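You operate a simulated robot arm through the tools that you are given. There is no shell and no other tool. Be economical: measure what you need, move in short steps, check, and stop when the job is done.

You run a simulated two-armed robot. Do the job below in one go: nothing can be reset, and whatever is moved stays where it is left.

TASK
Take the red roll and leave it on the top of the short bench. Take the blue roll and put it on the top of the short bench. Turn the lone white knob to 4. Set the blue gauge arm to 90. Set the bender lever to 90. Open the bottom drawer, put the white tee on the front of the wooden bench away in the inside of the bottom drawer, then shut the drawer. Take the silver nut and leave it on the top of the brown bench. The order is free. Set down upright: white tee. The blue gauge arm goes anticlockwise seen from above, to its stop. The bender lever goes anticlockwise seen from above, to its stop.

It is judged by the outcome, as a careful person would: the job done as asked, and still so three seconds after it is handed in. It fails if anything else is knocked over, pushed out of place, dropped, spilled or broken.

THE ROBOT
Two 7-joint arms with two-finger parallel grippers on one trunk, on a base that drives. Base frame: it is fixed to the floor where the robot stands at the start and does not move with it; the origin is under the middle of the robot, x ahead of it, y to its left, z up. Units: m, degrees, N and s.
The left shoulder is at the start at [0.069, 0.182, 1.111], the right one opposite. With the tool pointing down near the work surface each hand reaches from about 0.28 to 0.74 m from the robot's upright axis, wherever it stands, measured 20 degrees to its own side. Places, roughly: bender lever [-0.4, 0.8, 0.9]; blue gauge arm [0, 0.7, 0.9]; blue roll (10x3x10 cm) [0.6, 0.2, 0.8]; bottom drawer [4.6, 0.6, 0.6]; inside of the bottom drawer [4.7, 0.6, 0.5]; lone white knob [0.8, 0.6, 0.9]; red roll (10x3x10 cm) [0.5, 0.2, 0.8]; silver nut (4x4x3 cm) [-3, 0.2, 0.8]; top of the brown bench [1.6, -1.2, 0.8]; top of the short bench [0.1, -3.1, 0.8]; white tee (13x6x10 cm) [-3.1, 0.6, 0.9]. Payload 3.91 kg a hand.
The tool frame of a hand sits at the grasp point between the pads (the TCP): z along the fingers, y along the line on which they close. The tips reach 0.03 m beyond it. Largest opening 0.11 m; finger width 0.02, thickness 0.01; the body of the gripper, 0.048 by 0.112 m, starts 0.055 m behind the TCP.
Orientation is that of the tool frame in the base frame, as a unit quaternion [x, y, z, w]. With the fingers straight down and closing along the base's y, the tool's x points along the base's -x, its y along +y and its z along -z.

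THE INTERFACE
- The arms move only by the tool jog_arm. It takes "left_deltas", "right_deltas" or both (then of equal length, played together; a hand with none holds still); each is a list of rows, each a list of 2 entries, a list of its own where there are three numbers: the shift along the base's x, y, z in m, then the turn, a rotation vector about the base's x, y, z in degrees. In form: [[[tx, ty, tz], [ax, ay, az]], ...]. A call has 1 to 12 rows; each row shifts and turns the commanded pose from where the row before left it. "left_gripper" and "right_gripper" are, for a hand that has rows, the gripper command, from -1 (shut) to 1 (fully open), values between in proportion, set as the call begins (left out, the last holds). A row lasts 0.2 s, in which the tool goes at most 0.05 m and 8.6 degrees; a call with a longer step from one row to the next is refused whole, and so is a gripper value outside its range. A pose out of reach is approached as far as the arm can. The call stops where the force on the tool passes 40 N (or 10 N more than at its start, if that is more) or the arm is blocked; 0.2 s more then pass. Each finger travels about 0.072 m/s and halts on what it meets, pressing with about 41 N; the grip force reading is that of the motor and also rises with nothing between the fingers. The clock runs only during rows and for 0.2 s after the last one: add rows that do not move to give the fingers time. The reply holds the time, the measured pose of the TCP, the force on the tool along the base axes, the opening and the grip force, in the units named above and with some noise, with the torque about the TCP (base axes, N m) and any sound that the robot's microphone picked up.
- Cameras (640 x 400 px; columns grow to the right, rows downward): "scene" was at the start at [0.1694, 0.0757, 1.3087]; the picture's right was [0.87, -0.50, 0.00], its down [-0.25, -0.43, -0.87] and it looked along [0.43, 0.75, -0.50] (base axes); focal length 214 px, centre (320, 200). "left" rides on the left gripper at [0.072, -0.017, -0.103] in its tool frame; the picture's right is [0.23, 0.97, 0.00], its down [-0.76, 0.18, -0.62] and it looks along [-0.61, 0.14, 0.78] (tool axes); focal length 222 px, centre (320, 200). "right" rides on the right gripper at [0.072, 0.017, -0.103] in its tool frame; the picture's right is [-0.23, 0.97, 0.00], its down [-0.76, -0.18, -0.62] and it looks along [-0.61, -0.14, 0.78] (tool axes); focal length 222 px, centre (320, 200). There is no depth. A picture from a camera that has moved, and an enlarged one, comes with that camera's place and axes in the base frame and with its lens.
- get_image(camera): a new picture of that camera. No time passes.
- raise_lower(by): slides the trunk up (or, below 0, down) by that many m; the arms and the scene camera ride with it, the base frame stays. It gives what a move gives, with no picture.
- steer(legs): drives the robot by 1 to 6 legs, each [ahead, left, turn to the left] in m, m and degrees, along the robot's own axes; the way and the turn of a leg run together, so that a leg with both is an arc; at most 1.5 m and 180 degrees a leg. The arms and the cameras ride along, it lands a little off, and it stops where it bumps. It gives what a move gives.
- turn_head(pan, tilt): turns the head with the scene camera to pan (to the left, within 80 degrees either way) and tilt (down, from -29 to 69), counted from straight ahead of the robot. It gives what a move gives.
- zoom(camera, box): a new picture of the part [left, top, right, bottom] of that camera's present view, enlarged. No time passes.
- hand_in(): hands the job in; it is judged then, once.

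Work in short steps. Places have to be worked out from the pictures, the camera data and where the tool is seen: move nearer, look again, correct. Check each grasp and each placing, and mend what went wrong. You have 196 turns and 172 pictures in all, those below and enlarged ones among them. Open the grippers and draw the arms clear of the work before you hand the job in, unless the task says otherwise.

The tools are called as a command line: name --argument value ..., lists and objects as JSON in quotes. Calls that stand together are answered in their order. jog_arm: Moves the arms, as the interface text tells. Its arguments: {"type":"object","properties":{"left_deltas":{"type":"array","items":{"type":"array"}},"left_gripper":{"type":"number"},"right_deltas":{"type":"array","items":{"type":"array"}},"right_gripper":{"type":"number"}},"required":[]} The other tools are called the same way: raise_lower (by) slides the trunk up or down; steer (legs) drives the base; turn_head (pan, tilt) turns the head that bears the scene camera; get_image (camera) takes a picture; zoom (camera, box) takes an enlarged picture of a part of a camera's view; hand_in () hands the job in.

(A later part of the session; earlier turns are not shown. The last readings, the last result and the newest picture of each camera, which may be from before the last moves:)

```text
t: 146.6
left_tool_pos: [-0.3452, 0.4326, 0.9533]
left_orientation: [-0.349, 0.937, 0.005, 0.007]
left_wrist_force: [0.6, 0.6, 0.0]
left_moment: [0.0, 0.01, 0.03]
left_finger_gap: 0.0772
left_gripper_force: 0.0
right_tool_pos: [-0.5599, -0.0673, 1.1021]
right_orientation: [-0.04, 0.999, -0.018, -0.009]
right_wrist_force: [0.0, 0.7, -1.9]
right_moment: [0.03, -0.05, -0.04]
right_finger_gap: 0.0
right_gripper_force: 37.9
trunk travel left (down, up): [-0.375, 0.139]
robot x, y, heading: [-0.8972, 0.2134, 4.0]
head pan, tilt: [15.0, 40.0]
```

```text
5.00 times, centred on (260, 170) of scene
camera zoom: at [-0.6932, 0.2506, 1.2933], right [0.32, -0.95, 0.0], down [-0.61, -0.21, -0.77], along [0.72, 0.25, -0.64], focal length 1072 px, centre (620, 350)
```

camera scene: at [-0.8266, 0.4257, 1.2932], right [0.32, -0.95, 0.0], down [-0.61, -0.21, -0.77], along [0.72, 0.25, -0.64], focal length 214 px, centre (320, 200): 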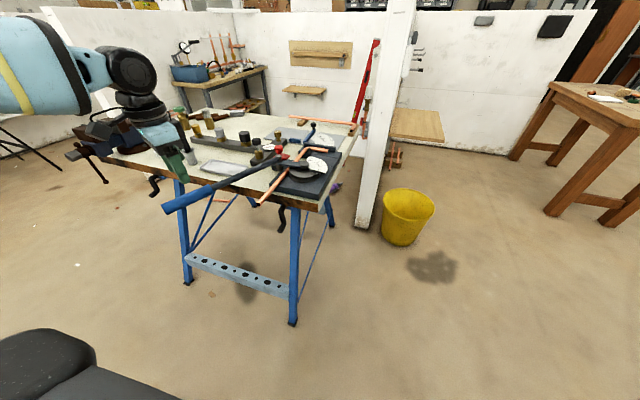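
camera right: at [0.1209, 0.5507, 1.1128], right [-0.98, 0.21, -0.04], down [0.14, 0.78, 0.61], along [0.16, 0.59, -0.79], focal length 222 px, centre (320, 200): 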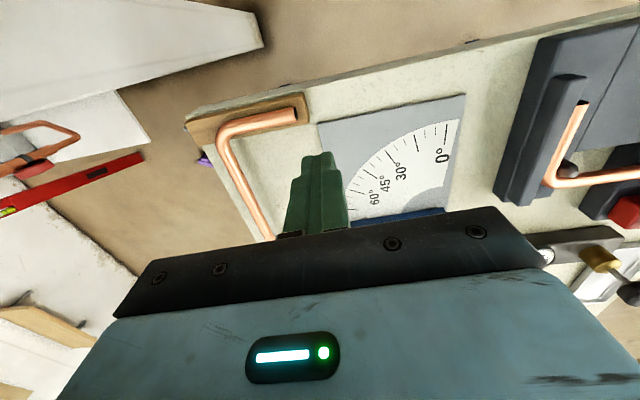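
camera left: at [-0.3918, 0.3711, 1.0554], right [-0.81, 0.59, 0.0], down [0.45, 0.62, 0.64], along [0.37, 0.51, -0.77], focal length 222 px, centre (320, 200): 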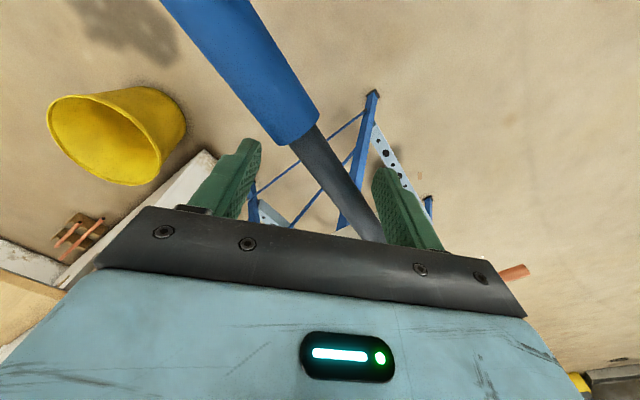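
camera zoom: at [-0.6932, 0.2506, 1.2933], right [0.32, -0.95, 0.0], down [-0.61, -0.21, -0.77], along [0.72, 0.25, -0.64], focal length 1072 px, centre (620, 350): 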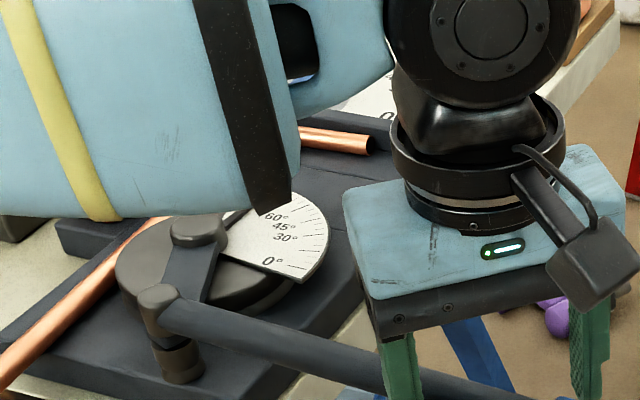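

steer --legs '[[0.018, -0.003, 0]]'

get_image --camera "left"

zoom --camera "scene" --box '[210, 130, 310, 210]'

```text
t: 147.4
left_tool_pos: [-0.3281, 0.4303, 0.9537]
left_orientation: [-0.349, 0.937, 0.005, 0.007]
left_wrist_force: [0.1, -0.5, -0.4]
left_moment: [0.0, 0.01, 0.0]
left_finger_gap: 0.077
left_gripper_force: 0.1
right_tool_pos: [-0.5432, -0.0708, 1.1013]
right_orientation: [-0.041, 0.999, -0.018, -0.009]
right_wrist_force: [-0.3, 0.2, 0.2]
right_moment: [0.02, -0.01, 0.01]
right_finger_gap: 0.0
right_gripper_force: 37.6
trunk travel left (down, up): [-0.375, 0.139]
robot x, y, heading: [-0.8834, 0.2163, 3.7]
head pan, tilt: [15.0, 40.0]
```

```text
81 pictures are left
camera left: at [-0.3744, 0.3696, 1.0555], right [-0.81, 0.59, 0.0], down [0.45, 0.63, 0.64], along [0.37, 0.51, -0.77], focal length 222 px, centre (320, 200)
```

left: 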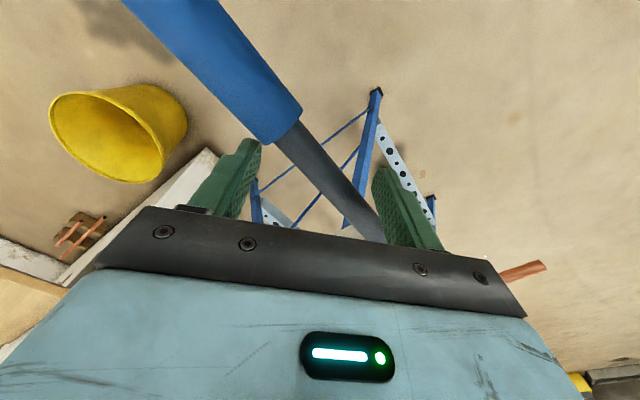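

```text
5.00 times, centred on (260, 170) of scene
camera zoom: at [-0.6759, 0.2488, 1.2933], right [0.32, -0.95, 0.0], down [-0.61, -0.21, -0.77], along [0.72, 0.25, -0.64], focal length 1072 px, centre (620, 350)
```

zoom: 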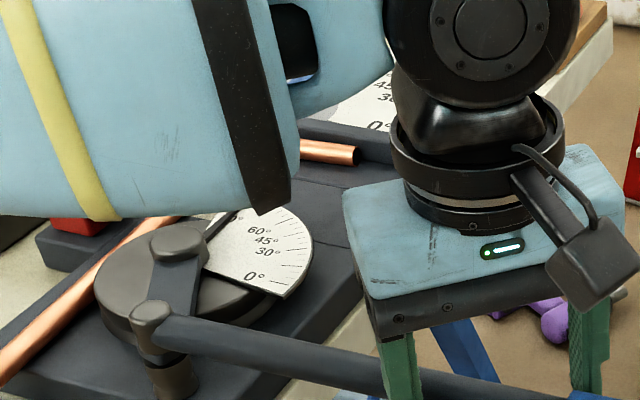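

steer --legs '[[0.014, -0.002, 0]]'

zoom --camera "scene" --box '[210, 130, 310, 210]'

```text
t: 148.2
left_tool_pos: [-0.3142, 0.4314, 0.9541]
left_orientation: [-0.35, 0.937, 0.005, 0.008]
left_wrist_force: [-0.2, 0.2, -0.3]
left_moment: [0.01, 0.01, -0.03]
left_finger_gap: 0.077
left_gripper_force: 0.2
right_tool_pos: [-0.5289, -0.071, 1.1026]
right_orientation: [-0.041, 0.999, -0.018, -0.009]
right_wrist_force: [0.0, 0.2, 0.4]
right_moment: [0.02, 0.03, 0.05]
right_finger_gap: 0.0
right_gripper_force: 37.3
trunk travel left (down, up): [-0.375, 0.139]
robot x, y, heading: [-0.8674, 0.2148, 4.0]
head pan, tilt: [15.0, 40.0]
```

```text
5.00 times, centred on (260, 170) of scene
camera zoom: at [-0.6619, 0.248, 1.2932], right [0.32, -0.95, 0.0], down [-0.61, -0.21, -0.77], along [0.72, 0.25, -0.64], focal length 1072 px, centre (620, 350)
```

zoom: 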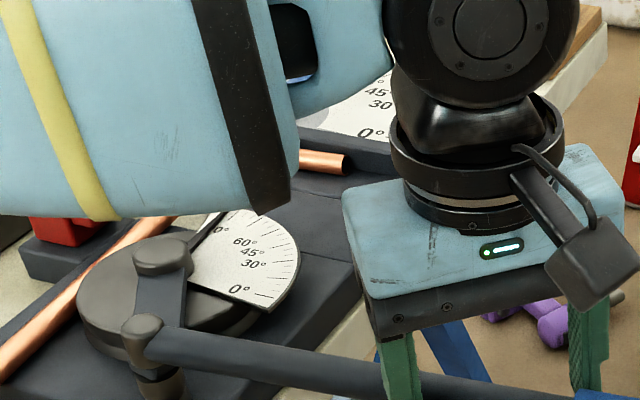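

steer --legs '[[0.012, 0, 0]]'

zoom --camera "scene" --box '[210, 130, 310, 210]'

```text
t: 148.9
left_tool_pos: [-0.3035, 0.4328, 0.9543]
left_orientation: [-0.35, 0.937, 0.005, 0.008]
left_wrist_force: [0.5, 0.3, -0.4]
left_moment: [0.01, 0.03, -0.02]
left_finger_gap: 0.0769
left_gripper_force: 0.1
right_tool_pos: [-0.5172, -0.069, 1.1013]
right_orientation: [-0.042, 0.999, -0.018, -0.009]
right_wrist_force: [-0.2, -0.5, 0.3]
right_moment: [0.0, -0.01, 0.01]
right_finger_gap: 0.0001
right_gripper_force: 37.0
trunk travel left (down, up): [-0.375, 0.139]
robot x, y, heading: [-0.8549, 0.2145, 3.9]
head pan, tilt: [15.0, 40.0]
```

```text
5.00 times, centred on (260, 170) of scene
camera zoom: at [-0.6502, 0.2489, 1.2933], right [0.33, -0.95, 0.0], down [-0.61, -0.21, -0.77], along [0.72, 0.25, -0.64], focal length 1072 px, centre (620, 350)
```

zoom: 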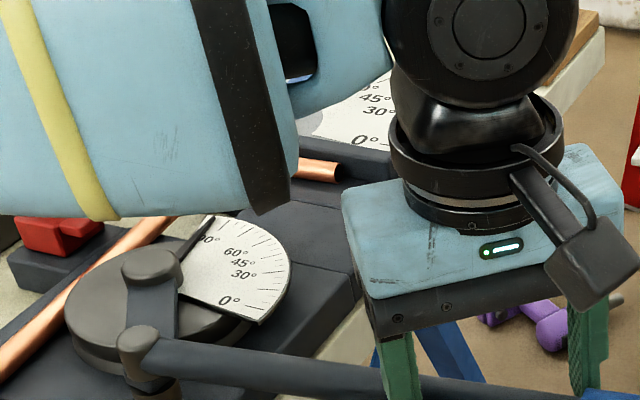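

steer --legs '[[0.012, 0, 0]]'

zoom --camera "scene" --box '[210, 150, 270, 198]'

```text
t: 149.7
left_tool_pos: [-0.2918, 0.4344, 0.9526]
left_orientation: [-0.351, 0.936, 0.005, 0.006]
left_wrist_force: [-5.4, -2.0, 1.2]
left_moment: [-0.34, -0.02, 0.87]
left_finger_gap: 0.079
left_gripper_force: 2.2
right_tool_pos: [-0.5053, -0.068, 1.1015]
right_orientation: [-0.041, 0.999, -0.018, -0.009]
right_wrist_force: [0.8, 0.6, -0.6]
right_moment: [-0.01, 0.06, 0.02]
right_finger_gap: 0.0
right_gripper_force: 37.5
trunk travel left (down, up): [-0.375, 0.139]
robot x, y, heading: [-0.8407, 0.2127, 4.3]
head pan, tilt: [15.0, 40.0]
```

```text
8.33 times, centred on (240, 174) of scene
camera zoom: at [-0.6384, 0.2495, 1.2932], right [0.33, -0.95, 0.0], down [-0.61, -0.21, -0.77], along [0.72, 0.25, -0.64], focal length 1787 px, centre (987, 417)
```

zoom: 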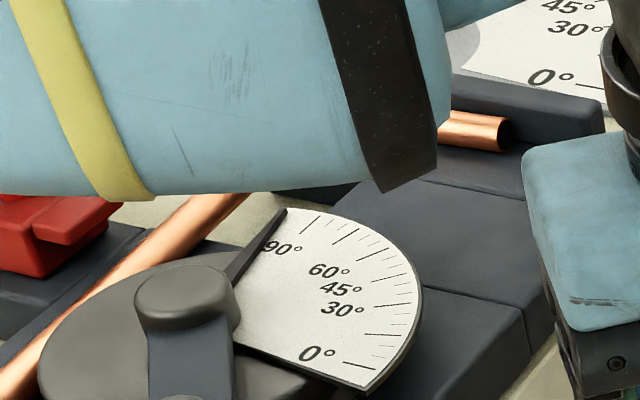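

Stop reached (force rising, pointer at 90°). Lift the left hand off and recheck.

jog_arm --left_deltas '[[[-0.008, 0.002, 0], [0, 0, 0]], [[0, 0, 0.035], [0, 0, 0]], [[0, 0, 0.04], [0, 0, 0]], [[0, 0, 0.045], [0, 0, 0]], [[-0.04, 0, 0.03], [0, 0, 0]], [[-0.04, 0.02, 0.02], [0, 0, 0]], [[-0.04, 0.02, 0], [0, 0, -8]], [[0, 0.04, 0], [0, 0, -8]], [[0, 0.04, 0], [0, 0, -8]], [[0, 0.04, 0], [0, 0, -8]]]'

steer --legs '[[-0.25, 0, 0]]'

zoom --camera "scene" --box '[200, 80, 360, 200]'

```text
t: 151.9
left_tool_pos: [-0.4205, 0.6036, 1.1221]
left_orientation: [-0.079, 0.997, 0.002, 0.008]
left_wrist_force: [-0.9, -0.2, 0.3]
left_moment: [-0.04, -0.03, 0.0]
left_finger_gap: 0.077
left_gripper_force: 0.1
left hand out of reach, approached as far as the arm can: row 4
right_tool_pos: [-0.5044, -0.0693, 1.1026]
right_orientation: [-0.041, 0.999, -0.018, -0.008]
right_wrist_force: [-0.3, 0.4, 0.0]
right_moment: [0.03, 0.0, -0.03]
right_finger_gap: 0.0002
right_gripper_force: 37.7
trunk travel left (down, up): [-0.375, 0.139]
robot x, y, heading: [-0.8411, 0.2138, 4.0]
head pan, tilt: [15.0, 40.0]
```

```text
t: 153.7
left_tool_pos: [-0.6717, 0.5859, 1.1233]
left_orientation: [-0.082, 0.997, 0.002, 0.008]
left_wrist_force: [-0.8, 0.2, 0.4]
left_moment: [0.0, -0.01, 0.0]
left_finger_gap: 0.0768
left_gripper_force: 0.2
right_tool_pos: [-0.7542, -0.0845, 1.1023]
right_orientation: [-0.045, 0.999, -0.017, -0.009]
right_wrist_force: [-0.4, 0.0, 0.5]
right_moment: [-0.03, -0.02, 0.04]
right_finger_gap: 0.0
right_gripper_force: 37.6
trunk travel left (down, up): [-0.375, 0.139]
robot x, y, heading: [-1.0931, 0.1972, 4.2]
head pan, tilt: [15.0, 40.0]
```

```text
3.33 times, centred on (280, 140) of scene
camera zoom: at [-0.8884, 0.2328, 1.2932], right [0.33, -0.94, 0.0], down [-0.61, -0.21, -0.77], along [0.72, 0.25, -0.64], focal length 715 px, centre (453, 400)
```

zoom: 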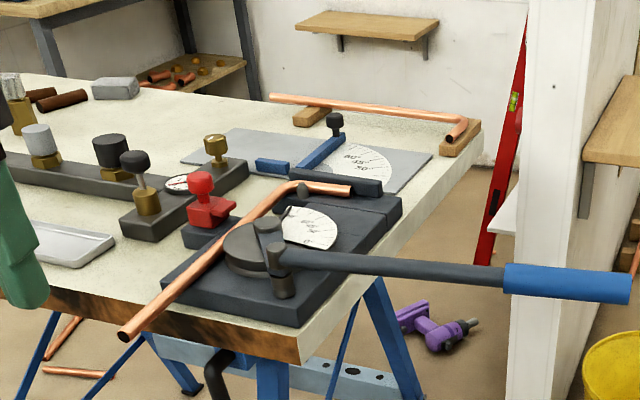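

Bender lever done. Now find the lone white knob, likely on the back side of the partition; zoom there.

zoom --camera "scene" --box '[270, 20, 390, 180]'

turn_head --pan 50 --tilt 10

get_image --camera "scene"

```text
2.50 times, centred on (330, 100) of scene
camera zoom: at [-0.8884, 0.2328, 1.2932], right [0.33, -0.94, 0.0], down [-0.61, -0.21, -0.77], along [0.72, 0.25, -0.64], focal length 536 px, centre (295, 450)
```

zoom: 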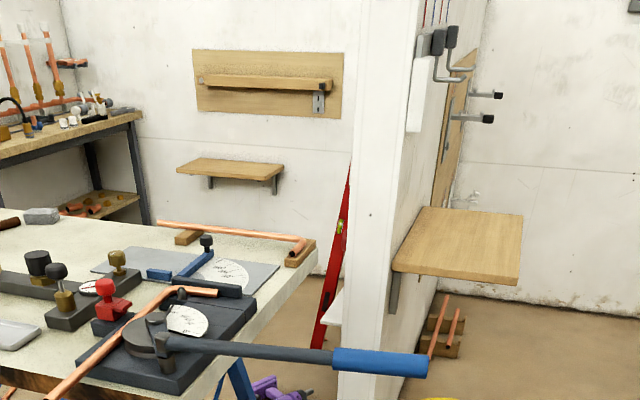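

```text
t: 154.7
left_tool_pos: [-0.67, 0.5853, 1.1228]
left_orientation: [-0.082, 0.997, 0.002, 0.007]
left_wrist_force: [0.1, 1.5, 0.3]
left_moment: [0.02, 0.03, 0.0]
left_finger_gap: 0.077
left_gripper_force: 0.0
right_tool_pos: [-0.7525, -0.0845, 1.1024]
right_orientation: [-0.044, 0.999, -0.018, -0.009]
right_wrist_force: [0.9, -0.3, -0.8]
right_moment: [0.02, -0.01, 0.05]
right_finger_gap: 0.0
right_gripper_force: 38.1
trunk travel left (down, up): [-0.375, 0.139]
robot x, y, heading: [-1.0925, 0.1987, 4.4]
head pan, tilt: [50.0, 10.0]
```

```text
74 pictures are left
camera scene: at [-0.9139, 0.2802, 1.3408], right [0.81, -0.58, 0.0], down [-0.1, -0.14, -0.98], along [0.58, 0.8, -0.17], focal length 214 px, centre (320, 200)
```

scene: 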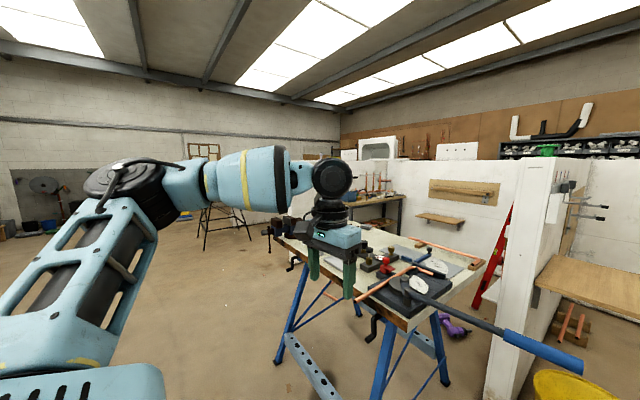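

The knob is likely on the wall's back side (bay behind it). I'll go around the table's far end: turn left, drive +y, then look.

jog_arm --left_deltas '[[[-0.04, 0, 0], [0, 0, 0]], [[-0.04, 0, 0], [0, 0, 0]], [[0, -0.03, 0], [0, 0, 0]]]' --left_gripper -1

steer --legs '[[0, 0, 86], [1.2, 0, 0], [1.15, 0, 0], [0, 0, -90]]'

turn_head --pan -25 --tilt 25

get_image --camera "scene"

```text
t: 155.5
left_tool_pos: [-0.7495, 0.5562, 1.1224]
left_orientation: [-0.082, 0.997, 0.002, 0.006]
left_wrist_force: [0.0, -0.8, 0.2]
left_moment: [0.04, 0.04, -0.05]
left_finger_gap: 0.0
left_gripper_force: 36.0
right_tool_pos: [-0.7518, -0.0861, 1.1027]
right_orientation: [-0.043, 0.999, -0.018, -0.009]
right_wrist_force: [0.7, 0.3, 0.0]
right_moment: [0.04, 0.01, 0.02]
right_finger_gap: 0.0
right_gripper_force: 37.7
trunk travel left (down, up): [-0.375, 0.139]
robot x, y, heading: [-1.09, 0.2044, 4.6]
head pan, tilt: [50.0, 10.0]
```

```text
t: 174.7
left_tool_pos: [-0.8706, 2.9401, 1.1245]
left_orientation: [-0.091, 0.996, 0.002, 0.007]
left_wrist_force: [-0.5, 0.5, 0.1]
left_moment: [0.0, -0.02, 0.03]
left_finger_gap: 0.0002
left_gripper_force: 37.6
right_tool_pos: [-0.8609, 2.2969, 1.1022]
right_orientation: [-0.054, 0.998, -0.018, -0.009]
right_wrist_force: [0.3, 0.3, 0.1]
right_moment: [0.0, -0.01, -0.01]
right_finger_gap: 0.0
right_gripper_force: 37.3
trunk travel left (down, up): [-0.375, 0.139]
robot x, y, heading: [-1.2074, 2.5783, 5.3]
head pan, tilt: [50.0, 10.0]
```

```text
t: 176.1
left_tool_pos: [-0.8701, 2.9411, 1.1227]
left_orientation: [-0.091, 0.996, 0.003, 0.008]
left_wrist_force: [0.6, -0.3, 0.7]
left_moment: [-0.01, -0.01, 0.0]
left_finger_gap: 0.0
left_gripper_force: 37.9
right_tool_pos: [-0.8603, 2.2972, 1.102]
right_orientation: [-0.053, 0.998, -0.018, -0.009]
right_wrist_force: [-0.1, -0.8, 0.1]
right_moment: [0.02, 0.03, 0.0]
right_finger_gap: 0.0
right_gripper_force: 37.7
trunk travel left (down, up): [-0.375, 0.139]
robot x, y, heading: [-1.2071, 2.5739, 5.3]
head pan, tilt: [-25.0, 25.0]
```

```text
73 pictures are left
camera scene: at [-0.9951, 2.5523, 1.3165], right [-0.34, -0.94, 0.0], down [-0.4, 0.14, -0.91], along [0.85, -0.3, -0.42], focal length 214 px, centre (320, 200)
```

scene: 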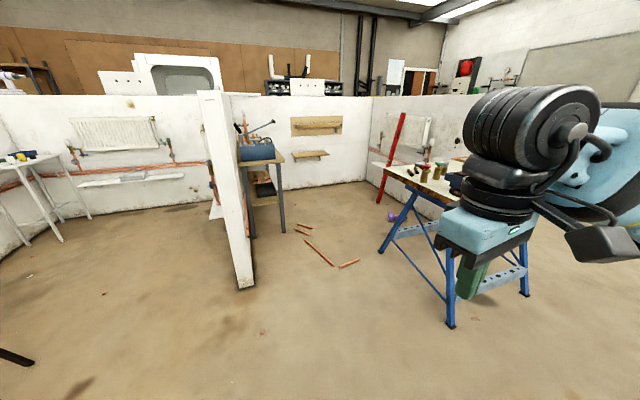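

A radiator hangs on the wall's back side; the white knob is probably its thermostatic valve. Zoom there.

zoom --camera "scene" --box '[360, 90, 460, 190]'

```text
4.00 times, centred on (410, 140) of scene
camera zoom: at [-0.9951, 2.5523, 1.3165], right [-0.34, -0.94, 0.0], down [-0.4, 0.14, -0.91], along [0.85, -0.3, -0.42], focal length 858 px, centre (-40, 440)
```

zoom: 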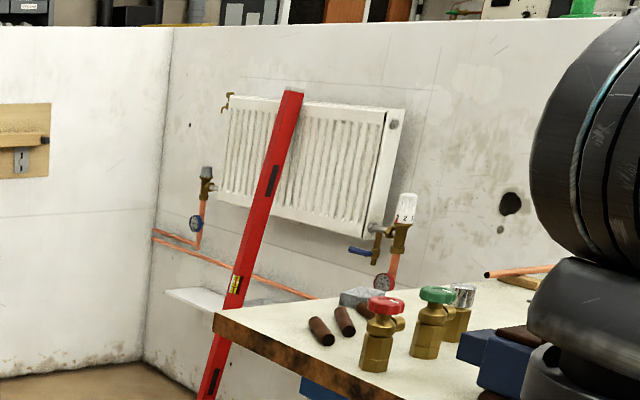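

The TRV knob is at ≈(0.9,0.55,0.9). There are copper scraps on the floor on the way; zoom to judge the corridor.

zoom --camera "scene" --box '[230, 140, 430, 290]'

```text
2.67 times, centred on (330, 215) of scene
camera zoom: at [-0.9951, 2.5523, 1.3165], right [-0.34, -0.94, 0.0], down [-0.4, 0.14, -0.91], along [0.85, -0.3, -0.42], focal length 572 px, centre (293, 160)
```

zoom: 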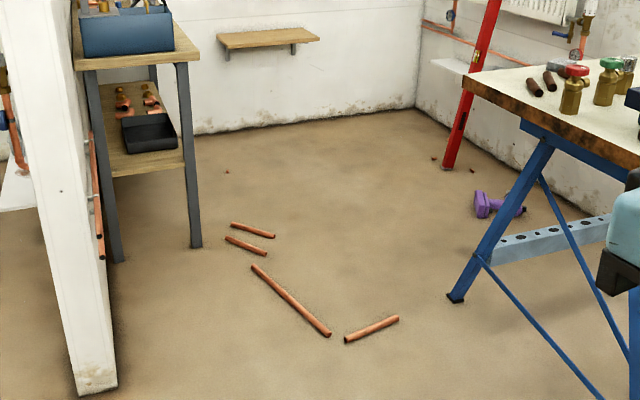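

Scraps can't be bypassed; they're thin and the base may pass over or they are scenery. I advance toward the bay entrance first.

steer --legs '[[0, 0, -5.3], [1.25, -0.18, 0], [0, 0, -85]]'

turn_head --pan 10 --tilt 50

get_image --camera "scene"

```text
t: 182.1
left_tool_pos: [0.3104, 2.7687, 1.1222]
left_orientation: [-0.051, 0.999, 0.004, 0.0]
left_wrist_force: [0.6, 0.1, 0.0]
left_moment: [0.0, 0.02, 0.02]
left_finger_gap: 0.0001
left_gripper_force: 38.2
right_tool_pos: [0.2833, 2.1271, 1.101]
right_orientation: [-0.02, 1.0, -0.019, -0.01]
right_wrist_force: [-0.8, -0.1, 0.2]
right_moment: [-0.03, -0.01, 0.01]
right_finger_gap: 0.0001
right_gripper_force: 38.1
trunk travel left (down, up): [-0.375, 0.139]
robot x, y, heading: [-0.0435, 2.4256, 1.7]
head pan, tilt: [-25.0, 25.0]
stopped in leg 2: the force on the tool passed its limit at 101 N (the readings are from after the stop); the commanded pose is now the measured one
```

```text
t: 183.2
left_tool_pos: [0.3108, 2.7685, 1.1239]
left_orientation: [-0.049, 0.999, 0.004, 0.001]
left_wrist_force: [-0.3, 0.1, 0.4]
left_moment: [-0.01, 0.0, 0.05]
left_finger_gap: 0.0
left_gripper_force: 37.7
right_tool_pos: [0.283, 2.1246, 1.1021]
right_orientation: [-0.02, 1.0, -0.018, -0.01]
right_wrist_force: [0.4, 0.5, -0.7]
right_moment: [0.02, 0.02, 0.04]
right_finger_gap: 0.0
right_gripper_force: 37.9
trunk travel left (down, up): [-0.375, 0.139]
robot x, y, heading: [-0.0461, 2.4281, 1.8]
head pan, tilt: [10.0, 50.0]
```

```text
70 pictures are left
camera scene: at [0.157, 2.4407, 1.279], right [0.2, -0.98, 0.0], down [-0.75, -0.15, -0.64], along [0.63, 0.13, -0.77], focal length 214 px, centre (320, 200)
```

scene: 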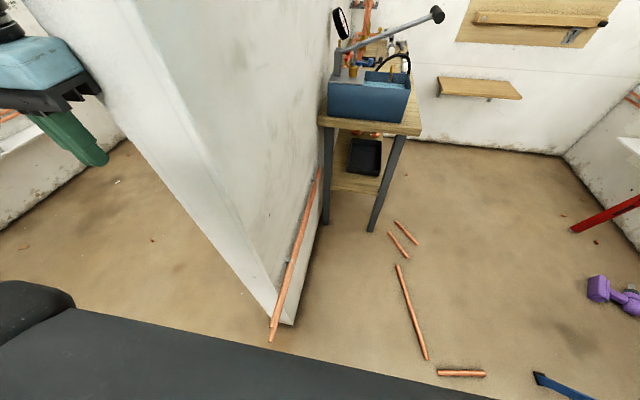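

The left hand touched the partition end. Back off, raise the trunk for clearance, turn to face −y.

steer --legs '[[-0.2, 0, 0]]'

raise_lower --by 0.13

steer --legs '[[0, 0, -91.7], [0.2, 0.3, 0], [0.2, 0.35, 0]]'

turn_head --pan 0 --tilt 40

get_image --camera "scene"

```text
t: 184.7
left_tool_pos: [0.1154, 2.764, 1.1235]
left_orientation: [-0.051, 0.999, 0.004, 0.001]
left_wrist_force: [-0.3, 0.1, 0.1]
left_moment: [0.0, -0.01, -0.01]
left_finger_gap: 0.0001
left_gripper_force: 37.5
right_tool_pos: [0.0877, 2.1214, 1.1026]
right_orientation: [-0.021, 1.0, -0.018, -0.01]
right_wrist_force: [-0.8, 1.3, 0.1]
right_moment: [-0.02, 0.0, 0.01]
right_finger_gap: 0.0
right_gripper_force: 37.9
trunk travel left (down, up): [-0.375, 0.139]
robot x, y, heading: [-0.2376, 2.4225, 2.0]
head pan, tilt: [10.0, 50.0]
```

```text
t: 186.3
left_tool_pos: [0.1166, 2.7642, 1.2531]
left_orientation: [-0.052, 0.999, 0.004, -0.001]
left_wrist_force: [-0.3, 0.7, -0.4]
left_moment: [0.02, -0.02, -0.04]
left_finger_gap: 0.0001
left_gripper_force: 37.8
right_tool_pos: [0.0894, 2.1211, 1.2303]
right_orientation: [-0.021, 1.0, -0.018, -0.011]
right_wrist_force: [-0.9, -0.8, 0.0]
right_moment: [0.0, 0.01, 0.02]
right_finger_gap: 0.0
right_gripper_force: 37.9
trunk travel left (down, up): [-0.505, 0.009]
robot x, y, heading: [-0.2401, 2.4199, 2.0]
head pan, tilt: [10.0, 50.0]
```

```text
t: 196.7
left_tool_pos: [0.7503, 1.6642, 1.2536]
left_orientation: [0.677, 0.736, 0.004, 0.004]
left_wrist_force: [0.7, -0.9, 0.5]
left_moment: [0.0, -0.01, -0.02]
left_finger_gap: 0.0
left_gripper_force: 37.4
right_tool_pos: [0.1084, 1.7027, 1.233]
right_orientation: [0.698, 0.716, -0.005, -0.02]
right_wrist_force: [0.6, -0.3, -0.5]
right_moment: [-0.01, 0.0, -0.03]
right_finger_gap: 0.0003
right_gripper_force: 37.6
trunk travel left (down, up): [-0.505, 0.009]
robot x, y, heading: [0.4106, 2.0242, -89.4]
head pan, tilt: [10.0, 50.0]
```

```text
t: 197.4
left_tool_pos: [0.751, 1.6643, 1.2537]
left_orientation: [0.677, 0.736, 0.002, 0.004]
left_wrist_force: [-0.3, 0.3, 0.4]
left_moment: [-0.02, 0.0, 0.0]
left_finger_gap: 0.0001
left_gripper_force: 37.7
right_tool_pos: [0.1094, 1.7039, 1.2319]
right_orientation: [0.698, 0.716, -0.006, -0.02]
right_wrist_force: [0.0, 0.4, -0.1]
right_moment: [0.01, 0.0, 0.01]
right_finger_gap: 0.0002
right_gripper_force: 37.6
trunk travel left (down, up): [-0.505, 0.009]
robot x, y, heading: [0.4119, 2.0257, -89.3]
head pan, tilt: [0.0, 40.0]
```

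```text
69 pictures are left
camera scene: at [0.4136, 1.9135, 1.446], right [-1.0, -0.01, 0.0], down [-0.01, 0.64, -0.77], along [0.01, -0.77, -0.64], focal length 214 px, centre (320, 200)
```

scene: 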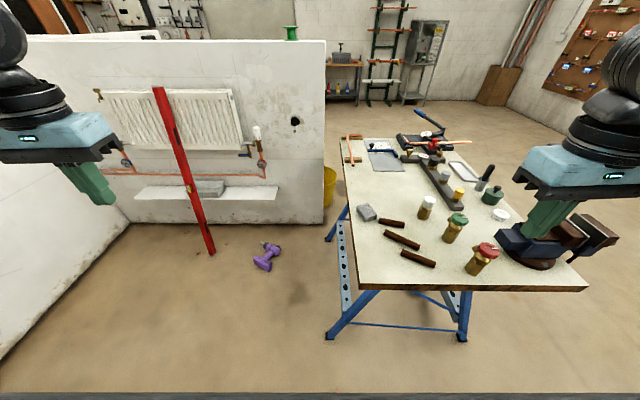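

Passed over fine. Knob ≈(0.85,0.55,0.885); a purple drill lies on the floor at ≈(0.86,0.9), so I must stay back. Drive to about (0.68,1.35) and look down.

steer --legs '[[0.1, 0.28, 0], [0.57, 0, 0]]'

turn_head --pan 15 --tilt 60

get_image --camera "scene"

```text
t: 203.4
left_tool_pos: [1.0438, 0.9902, 1.2538]
left_orientation: [0.676, 0.737, 0.003, 0.004]
left_wrist_force: [0.4, -0.4, -0.1]
left_moment: [0.0, 0.01, -0.03]
left_finger_gap: 0.0001
left_gripper_force: 37.3
right_tool_pos: [0.4015, 1.0276, 1.2321]
right_orientation: [0.697, 0.717, -0.006, -0.02]
right_wrist_force: [-0.4, 0.4, 0.6]
right_moment: [-0.01, -0.03, 0.03]
right_finger_gap: 0.0
right_gripper_force: 37.7
trunk travel left (down, up): [-0.505, 0.009]
robot x, y, heading: [0.7059, 1.35, -89.2]
head pan, tilt: [0.0, 40.0]
```

```text
t: 204.2
left_tool_pos: [1.043, 0.9897, 1.2527]
left_orientation: [0.677, 0.736, 0.003, 0.003]
left_wrist_force: [0.1, 1.2, -0.2]
left_moment: [0.03, -0.01, -0.01]
left_finger_gap: 0.0
left_gripper_force: 37.6
right_tool_pos: [0.4015, 1.0281, 1.2321]
right_orientation: [0.697, 0.716, -0.005, -0.02]
right_wrist_force: [-0.2, 0.5, -0.2]
right_moment: [0.0, 0.01, 0.01]
right_finger_gap: 0.0001
right_gripper_force: 37.5
trunk travel left (down, up): [-0.505, 0.009]
robot x, y, heading: [0.705, 1.3479, -89.4]
head pan, tilt: [15.0, 60.0]
```

```text
68 pictures are left
camera scene: at [0.723, 1.2586, 1.4194], right [-0.96, -0.27, 0.0], down [-0.23, 0.83, -0.5], along [0.14, -0.48, -0.87], focal length 214 px, centre (320, 200)
```

scene: 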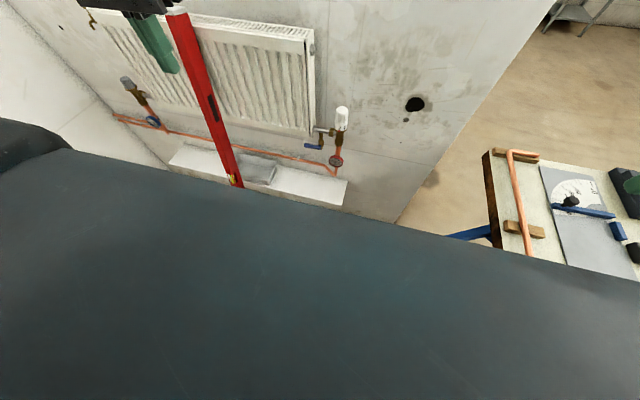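

Triangulated knob: ≈(0.823,0.62,0.90). Nudge forward 5 cm, lower the trunk 0.1, bring the left hand above it.

steer --legs '[[0.05, -0.01, 0]]'

jog_arm --left_deltas '[[[-0.04, 0, 0], [0, 0, 0]], [[-0.04, 0, 0], [0, 0, 0]], [[-0.04, -0.02, 0], [0, 0, 0]], [[-0.04, -0.02, 0], [0, 0, 0]], [[-0.03, -0.03, 0], [0, 0, 0]], [[-0.02, -0.04, -0.02], [0, 0, 0]], [[-0.01, -0.04, -0.02], [0, 0, 0]], [[0, -0.04, -0.02], [0, 0, 0]]]' --left_gripper 0.2

raise_lower --by -0.1

get_image --camera "left"

```text
t: 205.2
left_tool_pos: [1.0342, 0.9426, 1.2527]
left_orientation: [0.676, 0.737, 0.004, 0.003]
left_wrist_force: [-0.6, -0.9, -0.8]
left_moment: [0.06, 0.0, 0.02]
left_finger_gap: 0.0
left_gripper_force: 37.9
right_tool_pos: [0.3938, 0.9806, 1.231]
right_orientation: [0.698, 0.716, -0.003, -0.021]
right_wrist_force: [0.3, -1.3, 0.2]
right_moment: [0.06, -0.02, 0.0]
right_finger_gap: 0.0
right_gripper_force: 37.8
trunk travel left (down, up): [-0.505, 0.009]
robot x, y, heading: [0.6976, 1.3067, -89.4]
head pan, tilt: [15.0, 60.0]
stopped in leg 1: the robot was blocked; the commanded pose is now the measured one
```

```text
t: 207.0
left_tool_pos: [0.8836, 0.8174, 1.2071]
left_orientation: [0.675, 0.738, 0.001, 0.003]
left_wrist_force: [0.0, 0.5, 0.3]
left_moment: [0.02, 0.05, 0.03]
left_finger_gap: 0.066
left_gripper_force: 0.0
left hand out of reach, approached as far as the arm can: row 5, 6, 7, 8
right_tool_pos: [0.3938, 0.9846, 1.2323]
right_orientation: [0.698, 0.716, -0.005, -0.021]
right_wrist_force: [0.4, 0.5, 0.1]
right_moment: [0.04, -0.02, 0.02]
right_finger_gap: 0.0
right_gripper_force: 37.4
trunk travel left (down, up): [-0.505, 0.009]
robot x, y, heading: [0.6956, 1.3049, -89.4]
head pan, tilt: [15.0, 60.0]
```

```text
t: 208.3
left_tool_pos: [0.8804, 0.8207, 1.1087]
left_orientation: [0.676, 0.737, 0.001, 0.004]
left_wrist_force: [0.5, 0.5, -0.5]
left_moment: [0.01, 0.02, 0.01]
left_finger_gap: 0.0656
left_gripper_force: 0.0
right_tool_pos: [0.3937, 0.9863, 1.1331]
right_orientation: [0.698, 0.716, -0.007, -0.018]
right_wrist_force: [0.3, 0.5, 1.0]
right_moment: [-0.01, -0.01, -0.02]
right_finger_gap: 0.0003
right_gripper_force: 37.6
trunk travel left (down, up): [-0.405, 0.109]
robot x, y, heading: [0.6982, 1.3098, -89.4]
head pan, tilt: [15.0, 60.0]
```

```text
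67 pictures are left
camera left: at [0.855, 0.8916, 1.2113], right [0.95, 0.31, 0.01], down [0.24, -0.74, 0.63], along [0.2, -0.6, -0.78], focal length 222 px, centre (320, 200)
```

left: 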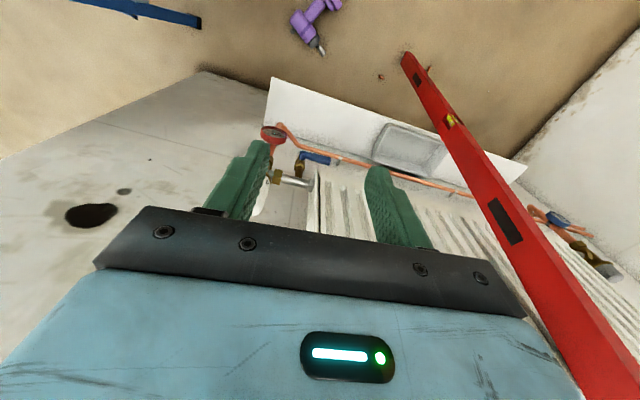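

Knob seen at ≈(0.83,0.62). Lower to z≈0.99, then advance.

jog_arm --left_deltas '[[[0, 0, -0.04], [0, 0, 0]], [[0, 0, -0.04], [0, 0, 0]], [[0, 0, -0.035], [0, 0, 0]], [[-0.01, -0.035, 0], [0, 0, 0]], [[-0.01, -0.035, 0], [0, 0, 0]], [[-0.01, -0.035, 0], [0, 0, 0]], [[-0.01, -0.03, 0], [0, 0, 0]], [[0, 0, 0], [0, 0, 0]]]'

get_image --camera "left"

```text
t: 210.1
left_tool_pos: [0.8789, 0.7544, 0.986]
left_orientation: [0.676, 0.737, 0.002, 0.005]
left_wrist_force: [0.2, 0.4, -0.2]
left_moment: [-0.03, -0.01, -0.01]
left_finger_gap: 0.0662
left_gripper_force: 0.2
left hand out of reach, approached as far as the arm can: row 5, 6, 7
right_tool_pos: [0.3944, 0.9855, 1.1323]
right_orientation: [0.697, 0.716, -0.005, -0.02]
right_wrist_force: [0.6, 0.2, 1.0]
right_moment: [-0.01, -0.01, -0.01]
right_finger_gap: 0.0
right_gripper_force: 37.3
trunk travel left (down, up): [-0.405, 0.109]
robot x, y, heading: [0.6982, 1.3065, -89.2]
head pan, tilt: [15.0, 60.0]
```

```text
66 pictures are left
camera left: at [0.8538, 0.8242, 1.0889], right [0.95, 0.31, 0.01], down [0.24, -0.74, 0.63], along [0.2, -0.59, -0.78], focal length 222 px, centre (320, 200)
```

left: 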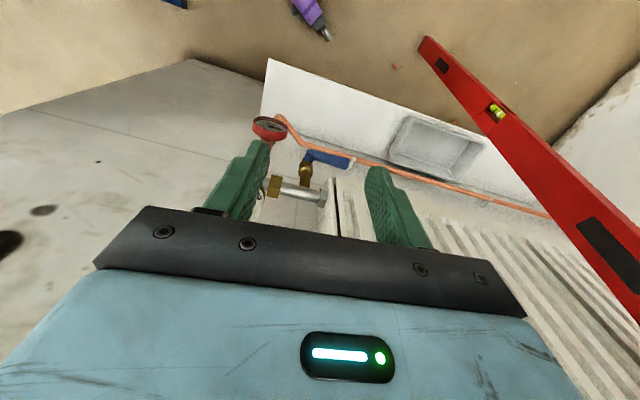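

Reach improves when the shoulder is higher above the hand. Raise the trunk fully, then lower the hand and advance.

raise_lower --by 0.105

jog_arm --left_deltas '[[[0, 0, -0.04], [0, 0, 0]], [[0, 0, -0.04], [0, 0, 0]], [[0, 0, -0.03], [0, 0, 0]], [[-0.015, -0.035, 0], [0, 0, 0]], [[-0.015, -0.035, 0], [0, 0, 0]], [[-0.015, -0.035, 0], [0, 0, 0]], [[-0.01, -0.03, 0], [0, 0, 0]], [[0, 0, 0], [0, 0, 0]]]'

get_image --camera "left"

```text
t: 211.5
left_tool_pos: [0.8799, 0.7829, 1.2544]
left_orientation: [0.668, 0.728, -0.109, 0.109]
left_wrist_force: [-0.6, 0.0, 0.1]
left_moment: [0.03, 0.02, 0.0]
left_finger_gap: 0.0663
left_gripper_force: 0.0
right_tool_pos: [0.3935, 0.9842, 1.2362]
right_orientation: [0.697, 0.716, -0.005, -0.02]
right_wrist_force: [0.8, -0.2, 0.2]
right_moment: [0.03, 0.02, 0.02]
right_finger_gap: 0.0
right_gripper_force: 38.0
trunk travel left (down, up): [-0.51, 0.004]
robot x, y, heading: [0.6966, 1.3051, -89.2]
head pan, tilt: [15.0, 60.0]
```

```text
t: 213.3
left_tool_pos: [0.9059, 0.7326, 1.1471]
left_orientation: [0.667, 0.729, -0.11, 0.109]
left_wrist_force: [-0.7, 0.3, 0.0]
left_moment: [0.02, 0.01, -0.02]
left_finger_gap: 0.0658
left_gripper_force: 0.1
left hand out of reach, approached as far as the arm can: row 4, 5, 6, 7
right_tool_pos: [0.3926, 0.9859, 1.2379]
right_orientation: [0.698, 0.716, -0.006, -0.019]
right_wrist_force: [-1.1, 0.4, -0.5]
right_moment: [-0.02, -0.04, 0.0]
right_finger_gap: 0.0001
right_gripper_force: 37.8
trunk travel left (down, up): [-0.51, 0.004]
robot x, y, heading: [0.6954, 1.3067, -89.1]
head pan, tilt: [15.0, 60.0]
```

```text
65 pictures are left
camera left: at [0.8803, 0.8305, 1.2237], right [0.95, 0.3, -0.08], down [0.23, -0.52, 0.82], along [0.2, -0.8, -0.56], focal length 222 px, centre (320, 200)
```

left: 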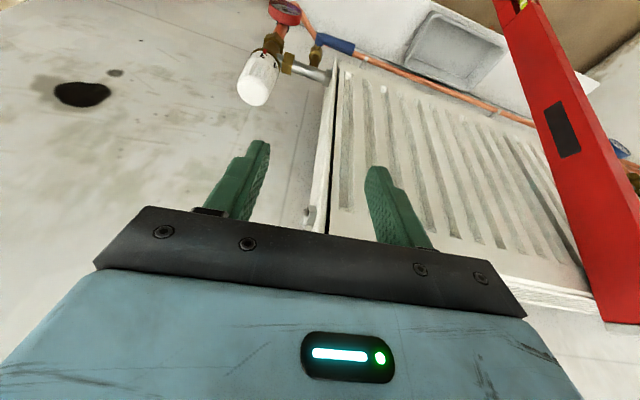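

Now I see the knob clearly at ≈(0.816,0.63). Lower first, then check how far forward I get (slight forward tilt is useful).

jog_arm --left_deltas '[[[0, 0, -0.045], [0, 0, 0]], [[0, 0, -0.045], [0, 0, 0]], [[0, 0, -0.045], [0, 0, 0]], [[0, 0, -0.035], [0, 0, 0]], [[-0.03, -0.01, 0], [0, 0, 0]], [[-0.03, -0.02, 0], [0, 0, 0]], [[-0.03, -0.03, 0], [0, 0, 0]], [[0, -0.035, 0], [0, 0, 0]], [[0, 0, 0], [0, 0, 0]]]'

get_image --camera "left"

```text
t: 215.3
left_tool_pos: [0.9239, 0.7427, 1.0367]
left_orientation: [0.668, 0.727, -0.111, 0.11]
left_wrist_force: [-0.2, -0.1, -0.1]
left_moment: [0.01, 0.01, -0.01]
left_finger_gap: 0.0658
left_gripper_force: 0.1
left hand out of reach, approached as far as the arm can: row 2, 3, 4, 5, 6, 7, 8
right_tool_pos: [0.3935, 0.9856, 1.2375]
right_orientation: [0.698, 0.716, -0.005, -0.019]
right_wrist_force: [0.0, 0.8, -0.2]
right_moment: [0.02, 0.01, 0.03]
right_finger_gap: 0.0
right_gripper_force: 37.6
trunk travel left (down, up): [-0.51, 0.004]
robot x, y, heading: [0.6963, 1.3066, -89.5]
head pan, tilt: [15.0, 60.0]
```

```text
64 pictures are left
camera left: at [0.8974, 0.8406, 1.1132], right [0.95, 0.3, -0.08], down [0.23, -0.52, 0.82], along [0.2, -0.8, -0.56], focal length 222 px, centre (320, 200)
```

left: 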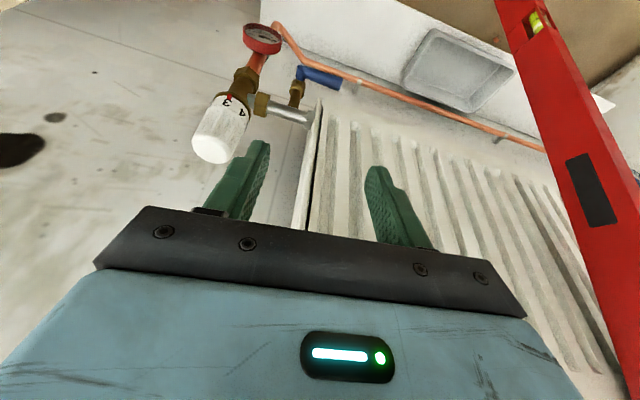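

The left arm geometry is poor here; the right hand with the robot farther +x fits better. Retract left, shift the robot 0.34 m to its left.

jog_arm --left_deltas '[[[0, 0.03, 0.03], [0, 0, 0]], [[0, 0.04, 0.03], [0, 0, 0]], [[-0.02, 0.04, 0.03], [0, 0, 0]], [[-0.02, 0.045, 0.01], [0, 0, 0]], [[-0.02, 0.045, 0], [0, 0, 0]], [[-0.02, 0.045, 0], [0, 0, 0]], [[0, 0.02, 0], [0, 0, 0]]]'

steer --legs '[[0, 0.34, 0]]'

jog_arm --right_deltas '[[[0.0, -0.02, -0.04], [0, 0, 0]], [[0.01, -0.03, -0.04], [0, 0, 0]], [[0.01, -0.03, -0.04], [0, 0, 0]], [[0.01, -0.03, -0.04], [0, 0, 0]], [[0.01, -0.03, -0.04], [0, 0, 0]], [[0, 0, 0], [0, 0, 0]]]' --right_gripper 0.2

get_image --camera "right"

```text
refused: row 3 steps farther than a row can; nothing moved
```

```text
t: 218.9
left_tool_pos: [1.2677, 0.7446, 1.0363]
left_orientation: [0.67, 0.726, -0.111, 0.109]
left_wrist_force: [0.2, -0.2, -0.4]
left_moment: [0.01, -0.01, -0.02]
left_finger_gap: 0.0659
left_gripper_force: 0.0
right_tool_pos: [0.7401, 0.9908, 1.2386]
right_orientation: [0.699, 0.715, -0.006, -0.019]
right_wrist_force: [0.8, 0.5, -0.1]
right_moment: [0.02, 0.0, -0.01]
right_finger_gap: 0.0
right_gripper_force: 37.8
trunk travel left (down, up): [-0.51, 0.004]
robot x, y, heading: [1.0414, 1.3097, -89.5]
head pan, tilt: [15.0, 60.0]
```

```text
refused: row 2 steps farther than a row can; nothing moved
```

```text
63 pictures are left
camera right: at [0.7585, 1.0612, 1.3407], right [0.98, -0.21, -0.04], down [-0.14, -0.78, 0.61], along [-0.16, -0.6, -0.79], focal length 222 px, centre (320, 200)
```

right: 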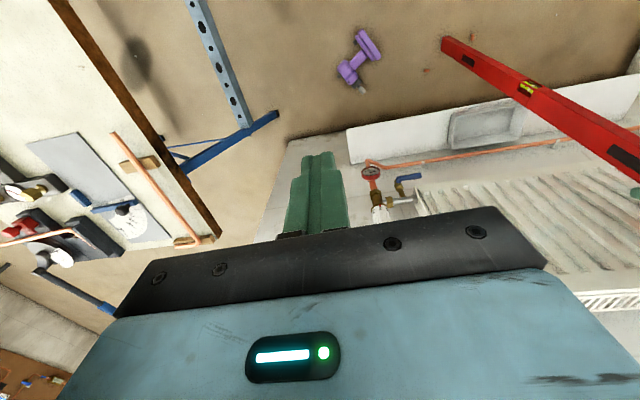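

The left retract was refused before the drive; it's near the level but untouched (no force). Retract it now away from the level.

jog_arm --left_deltas '[[[-0.02, 0.03, 0.01], [0, 0, 0]], [[-0.02, 0.035, 0.02], [0, 0, 0]], [[-0.01, 0.035, 0.02], [0, 0, 0]], [[0, 0.04, 0.02], [0, 0, 0]], [[0, 0.04, 0.01], [0, 0, 0]], [[0, 0.04, 0], [0, 0, 0]]]'

jog_arm --right_deltas '[[[0.0, -0.02, -0.04], [0, 0, 0]], [[0.01, -0.025, -0.04], [0, 0, 0]], [[0.01, -0.025, -0.04], [0, 0, 0]], [[0.01, -0.025, -0.04], [0, 0, 0]], [[0.01, -0.025, -0.04], [0, 0, 0]], [[0, 0, 0], [0, 0, 0]]]' --right_gripper 0.2

get_image --camera "right"

```text
t: 220.3
left_tool_pos: [1.2182, 0.9695, 1.1158]
left_orientation: [0.669, 0.727, -0.111, 0.109]
left_wrist_force: [0.0, 0.2, -0.2]
left_moment: [0.01, -0.01, -0.01]
left_finger_gap: 0.0658
left_gripper_force: 0.0
right_tool_pos: [0.7393, 0.9921, 1.2381]
right_orientation: [0.7, 0.714, -0.007, -0.018]
right_wrist_force: [0.6, 0.8, -0.7]
right_moment: [-0.01, -0.01, 0.01]
right_finger_gap: 0.0
right_gripper_force: 37.2
trunk travel left (down, up): [-0.51, 0.004]
robot x, y, heading: [1.0416, 1.3095, -89.5]
head pan, tilt: [15.0, 60.0]
```

```text
t: 221.7
left_tool_pos: [1.2186, 0.9683, 1.1161]
left_orientation: [0.669, 0.727, -0.111, 0.11]
left_wrist_force: [-0.5, 0.2, -0.4]
left_moment: [0.0, -0.01, 0.0]
left_finger_gap: 0.066
left_gripper_force: 0.0
right_tool_pos: [0.7813, 0.8689, 1.0358]
right_orientation: [0.699, 0.715, -0.005, -0.019]
right_wrist_force: [0.5, 0.3, -0.4]
right_moment: [-0.01, 0.0, 0.0]
right_finger_gap: 0.066
right_gripper_force: 0.2
trunk travel left (down, up): [-0.51, 0.004]
robot x, y, heading: [1.0458, 1.3091, -89.7]
head pan, tilt: [15.0, 60.0]
```

```text
62 pictures are left
camera right: at [0.8006, 0.9387, 1.1393], right [0.98, -0.21, -0.04], down [-0.14, -0.78, 0.61], along [-0.16, -0.6, -0.79], focal length 222 px, centre (320, 200)
```

right: 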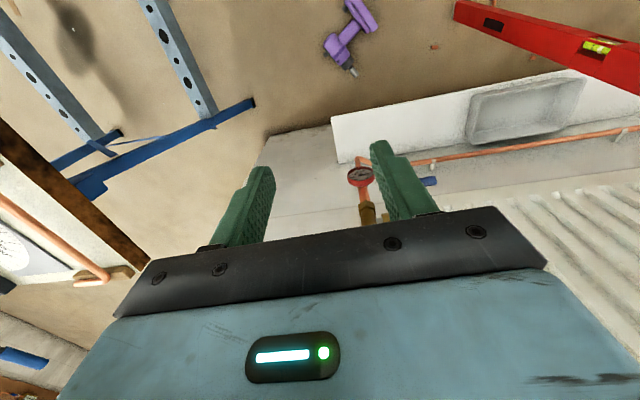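

Move the right hand over the knob at (0.815,0.63), z≈0.975.

jog_arm --right_deltas '[[[0.006, -0.04, -0.015], [0, 0, 0]], [[0.006, -0.04, -0.015], [0, 0, 0]], [[0.006, -0.04, -0.015], [0, 0, 0]], [[0.006, -0.04, -0.015], [0, 0, 0]], [[0.005, -0.04, 0], [0, 0, 0]], [[0.005, -0.03, 0], [0, 0, 0]], [[0, 0, 0], [0, 0, 0]]]'

get_image --camera "right"

```text
t: 223.3
left_tool_pos: [1.218, 0.968, 1.1157]
left_orientation: [0.67, 0.726, -0.11, 0.109]
left_wrist_force: [0.0, 0.2, 0.2]
left_moment: [0.0, 0.02, 0.0]
left_finger_gap: 0.066
left_gripper_force: 0.0
right_tool_pos: [0.8095, 0.6707, 0.9759]
right_orientation: [0.699, 0.715, -0.007, -0.019]
right_wrist_force: [0.6, 0.1, -0.1]
right_moment: [0.0, -0.01, -0.03]
right_finger_gap: 0.0657
right_gripper_force: 0.1
right hand out of reach, approached as far as the arm can: row 6
trunk travel left (down, up): [-0.51, 0.004]
robot x, y, heading: [1.0458, 1.306, -89.8]
head pan, tilt: [15.0, 60.0]
```

```text
61 pictures are left
camera right: at [0.8283, 0.742, 1.0788], right [0.98, -0.21, -0.04], down [-0.14, -0.78, 0.61], along [-0.16, -0.6, -0.79], focal length 222 px, centre (320, 200)
```

right: 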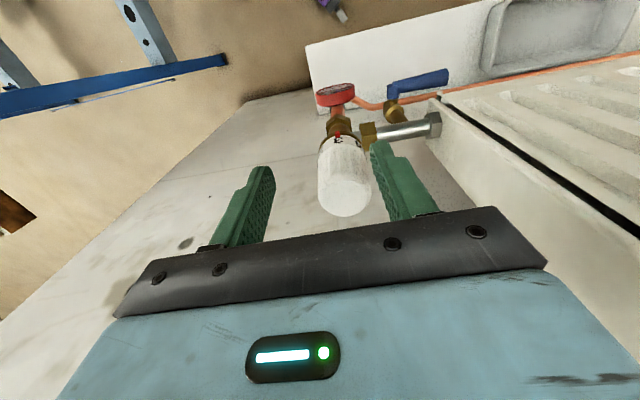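

Drive 4.5 cm forward so the hand is over the knob, then view.

steer --legs '[[0.045, 0, 0]]'

jog_arm --right_deltas '[[[0.008, 0, -0.01], [0, 0, 0]], [[0, 0, 0], [0, 0, 0]]]'

zoom --camera "right" --box '[240, 70, 480, 230]'

```text
t: 224.2
left_tool_pos: [1.218, 0.9241, 1.1162]
left_orientation: [0.67, 0.726, -0.111, 0.11]
left_wrist_force: [0.2, 0.3, -0.2]
left_moment: [-0.02, 0.05, -0.02]
left_finger_gap: 0.0659
left_gripper_force: 0.1
right_tool_pos: [0.8097, 0.6287, 0.9768]
right_orientation: [0.7, 0.714, -0.006, -0.018]
right_wrist_force: [-0.5, 0.1, 0.2]
right_moment: [0.01, 0.0, 0.0]
right_finger_gap: 0.0659
right_gripper_force: 0.1
trunk travel left (down, up): [-0.51, 0.004]
robot x, y, heading: [1.0436, 1.263, -89.5]
head pan, tilt: [15.0, 60.0]
```

```text
t: 224.8
left_tool_pos: [1.2192, 0.9231, 1.1156]
left_orientation: [0.671, 0.725, -0.111, 0.109]
left_wrist_force: [-0.3, -0.7, 0.2]
left_moment: [0.01, 0.0, -0.03]
left_finger_gap: 0.066
left_gripper_force: 0.0
right_tool_pos: [0.8178, 0.6272, 0.9659]
right_orientation: [0.7, 0.714, -0.006, -0.019]
right_wrist_force: [-0.7, -0.3, 0.0]
right_moment: [0.04, 0.01, 0.01]
right_finger_gap: 0.066
right_gripper_force: 0.0
trunk travel left (down, up): [-0.51, 0.004]
robot x, y, heading: [1.0482, 1.2675, -89.7]
head pan, tilt: [15.0, 60.0]
```

```text
2.50 times, centred on (360, 150) of right
camera zoom: at [0.8357, 0.6972, 1.0689], right [0.98, -0.21, -0.04], down [-0.14, -0.78, 0.61], along [-0.16, -0.6, -0.79], focal length 555 px, centre (220, 325)
```

zoom: 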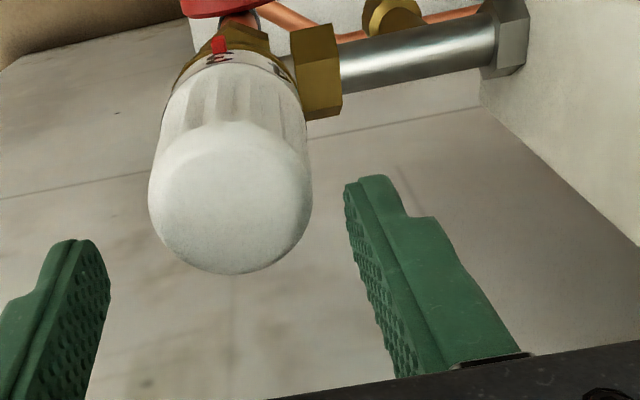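

Zoom tight on the digits and red index.

zoom --camera "right" --box '[296, 76, 376, 126]'

```text
8.00 times, centred on (336, 101) of right
camera zoom: at [0.8357, 0.6972, 1.0689], right [0.98, -0.21, -0.04], down [-0.14, -0.78, 0.61], along [-0.16, -0.6, -0.79], focal length 1777 px, centre (192, 992)
```

zoom: 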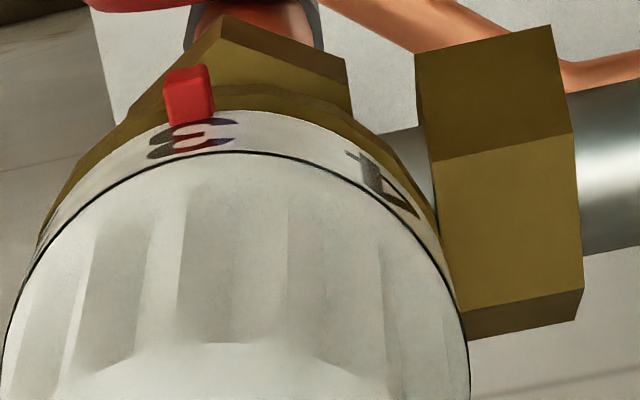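

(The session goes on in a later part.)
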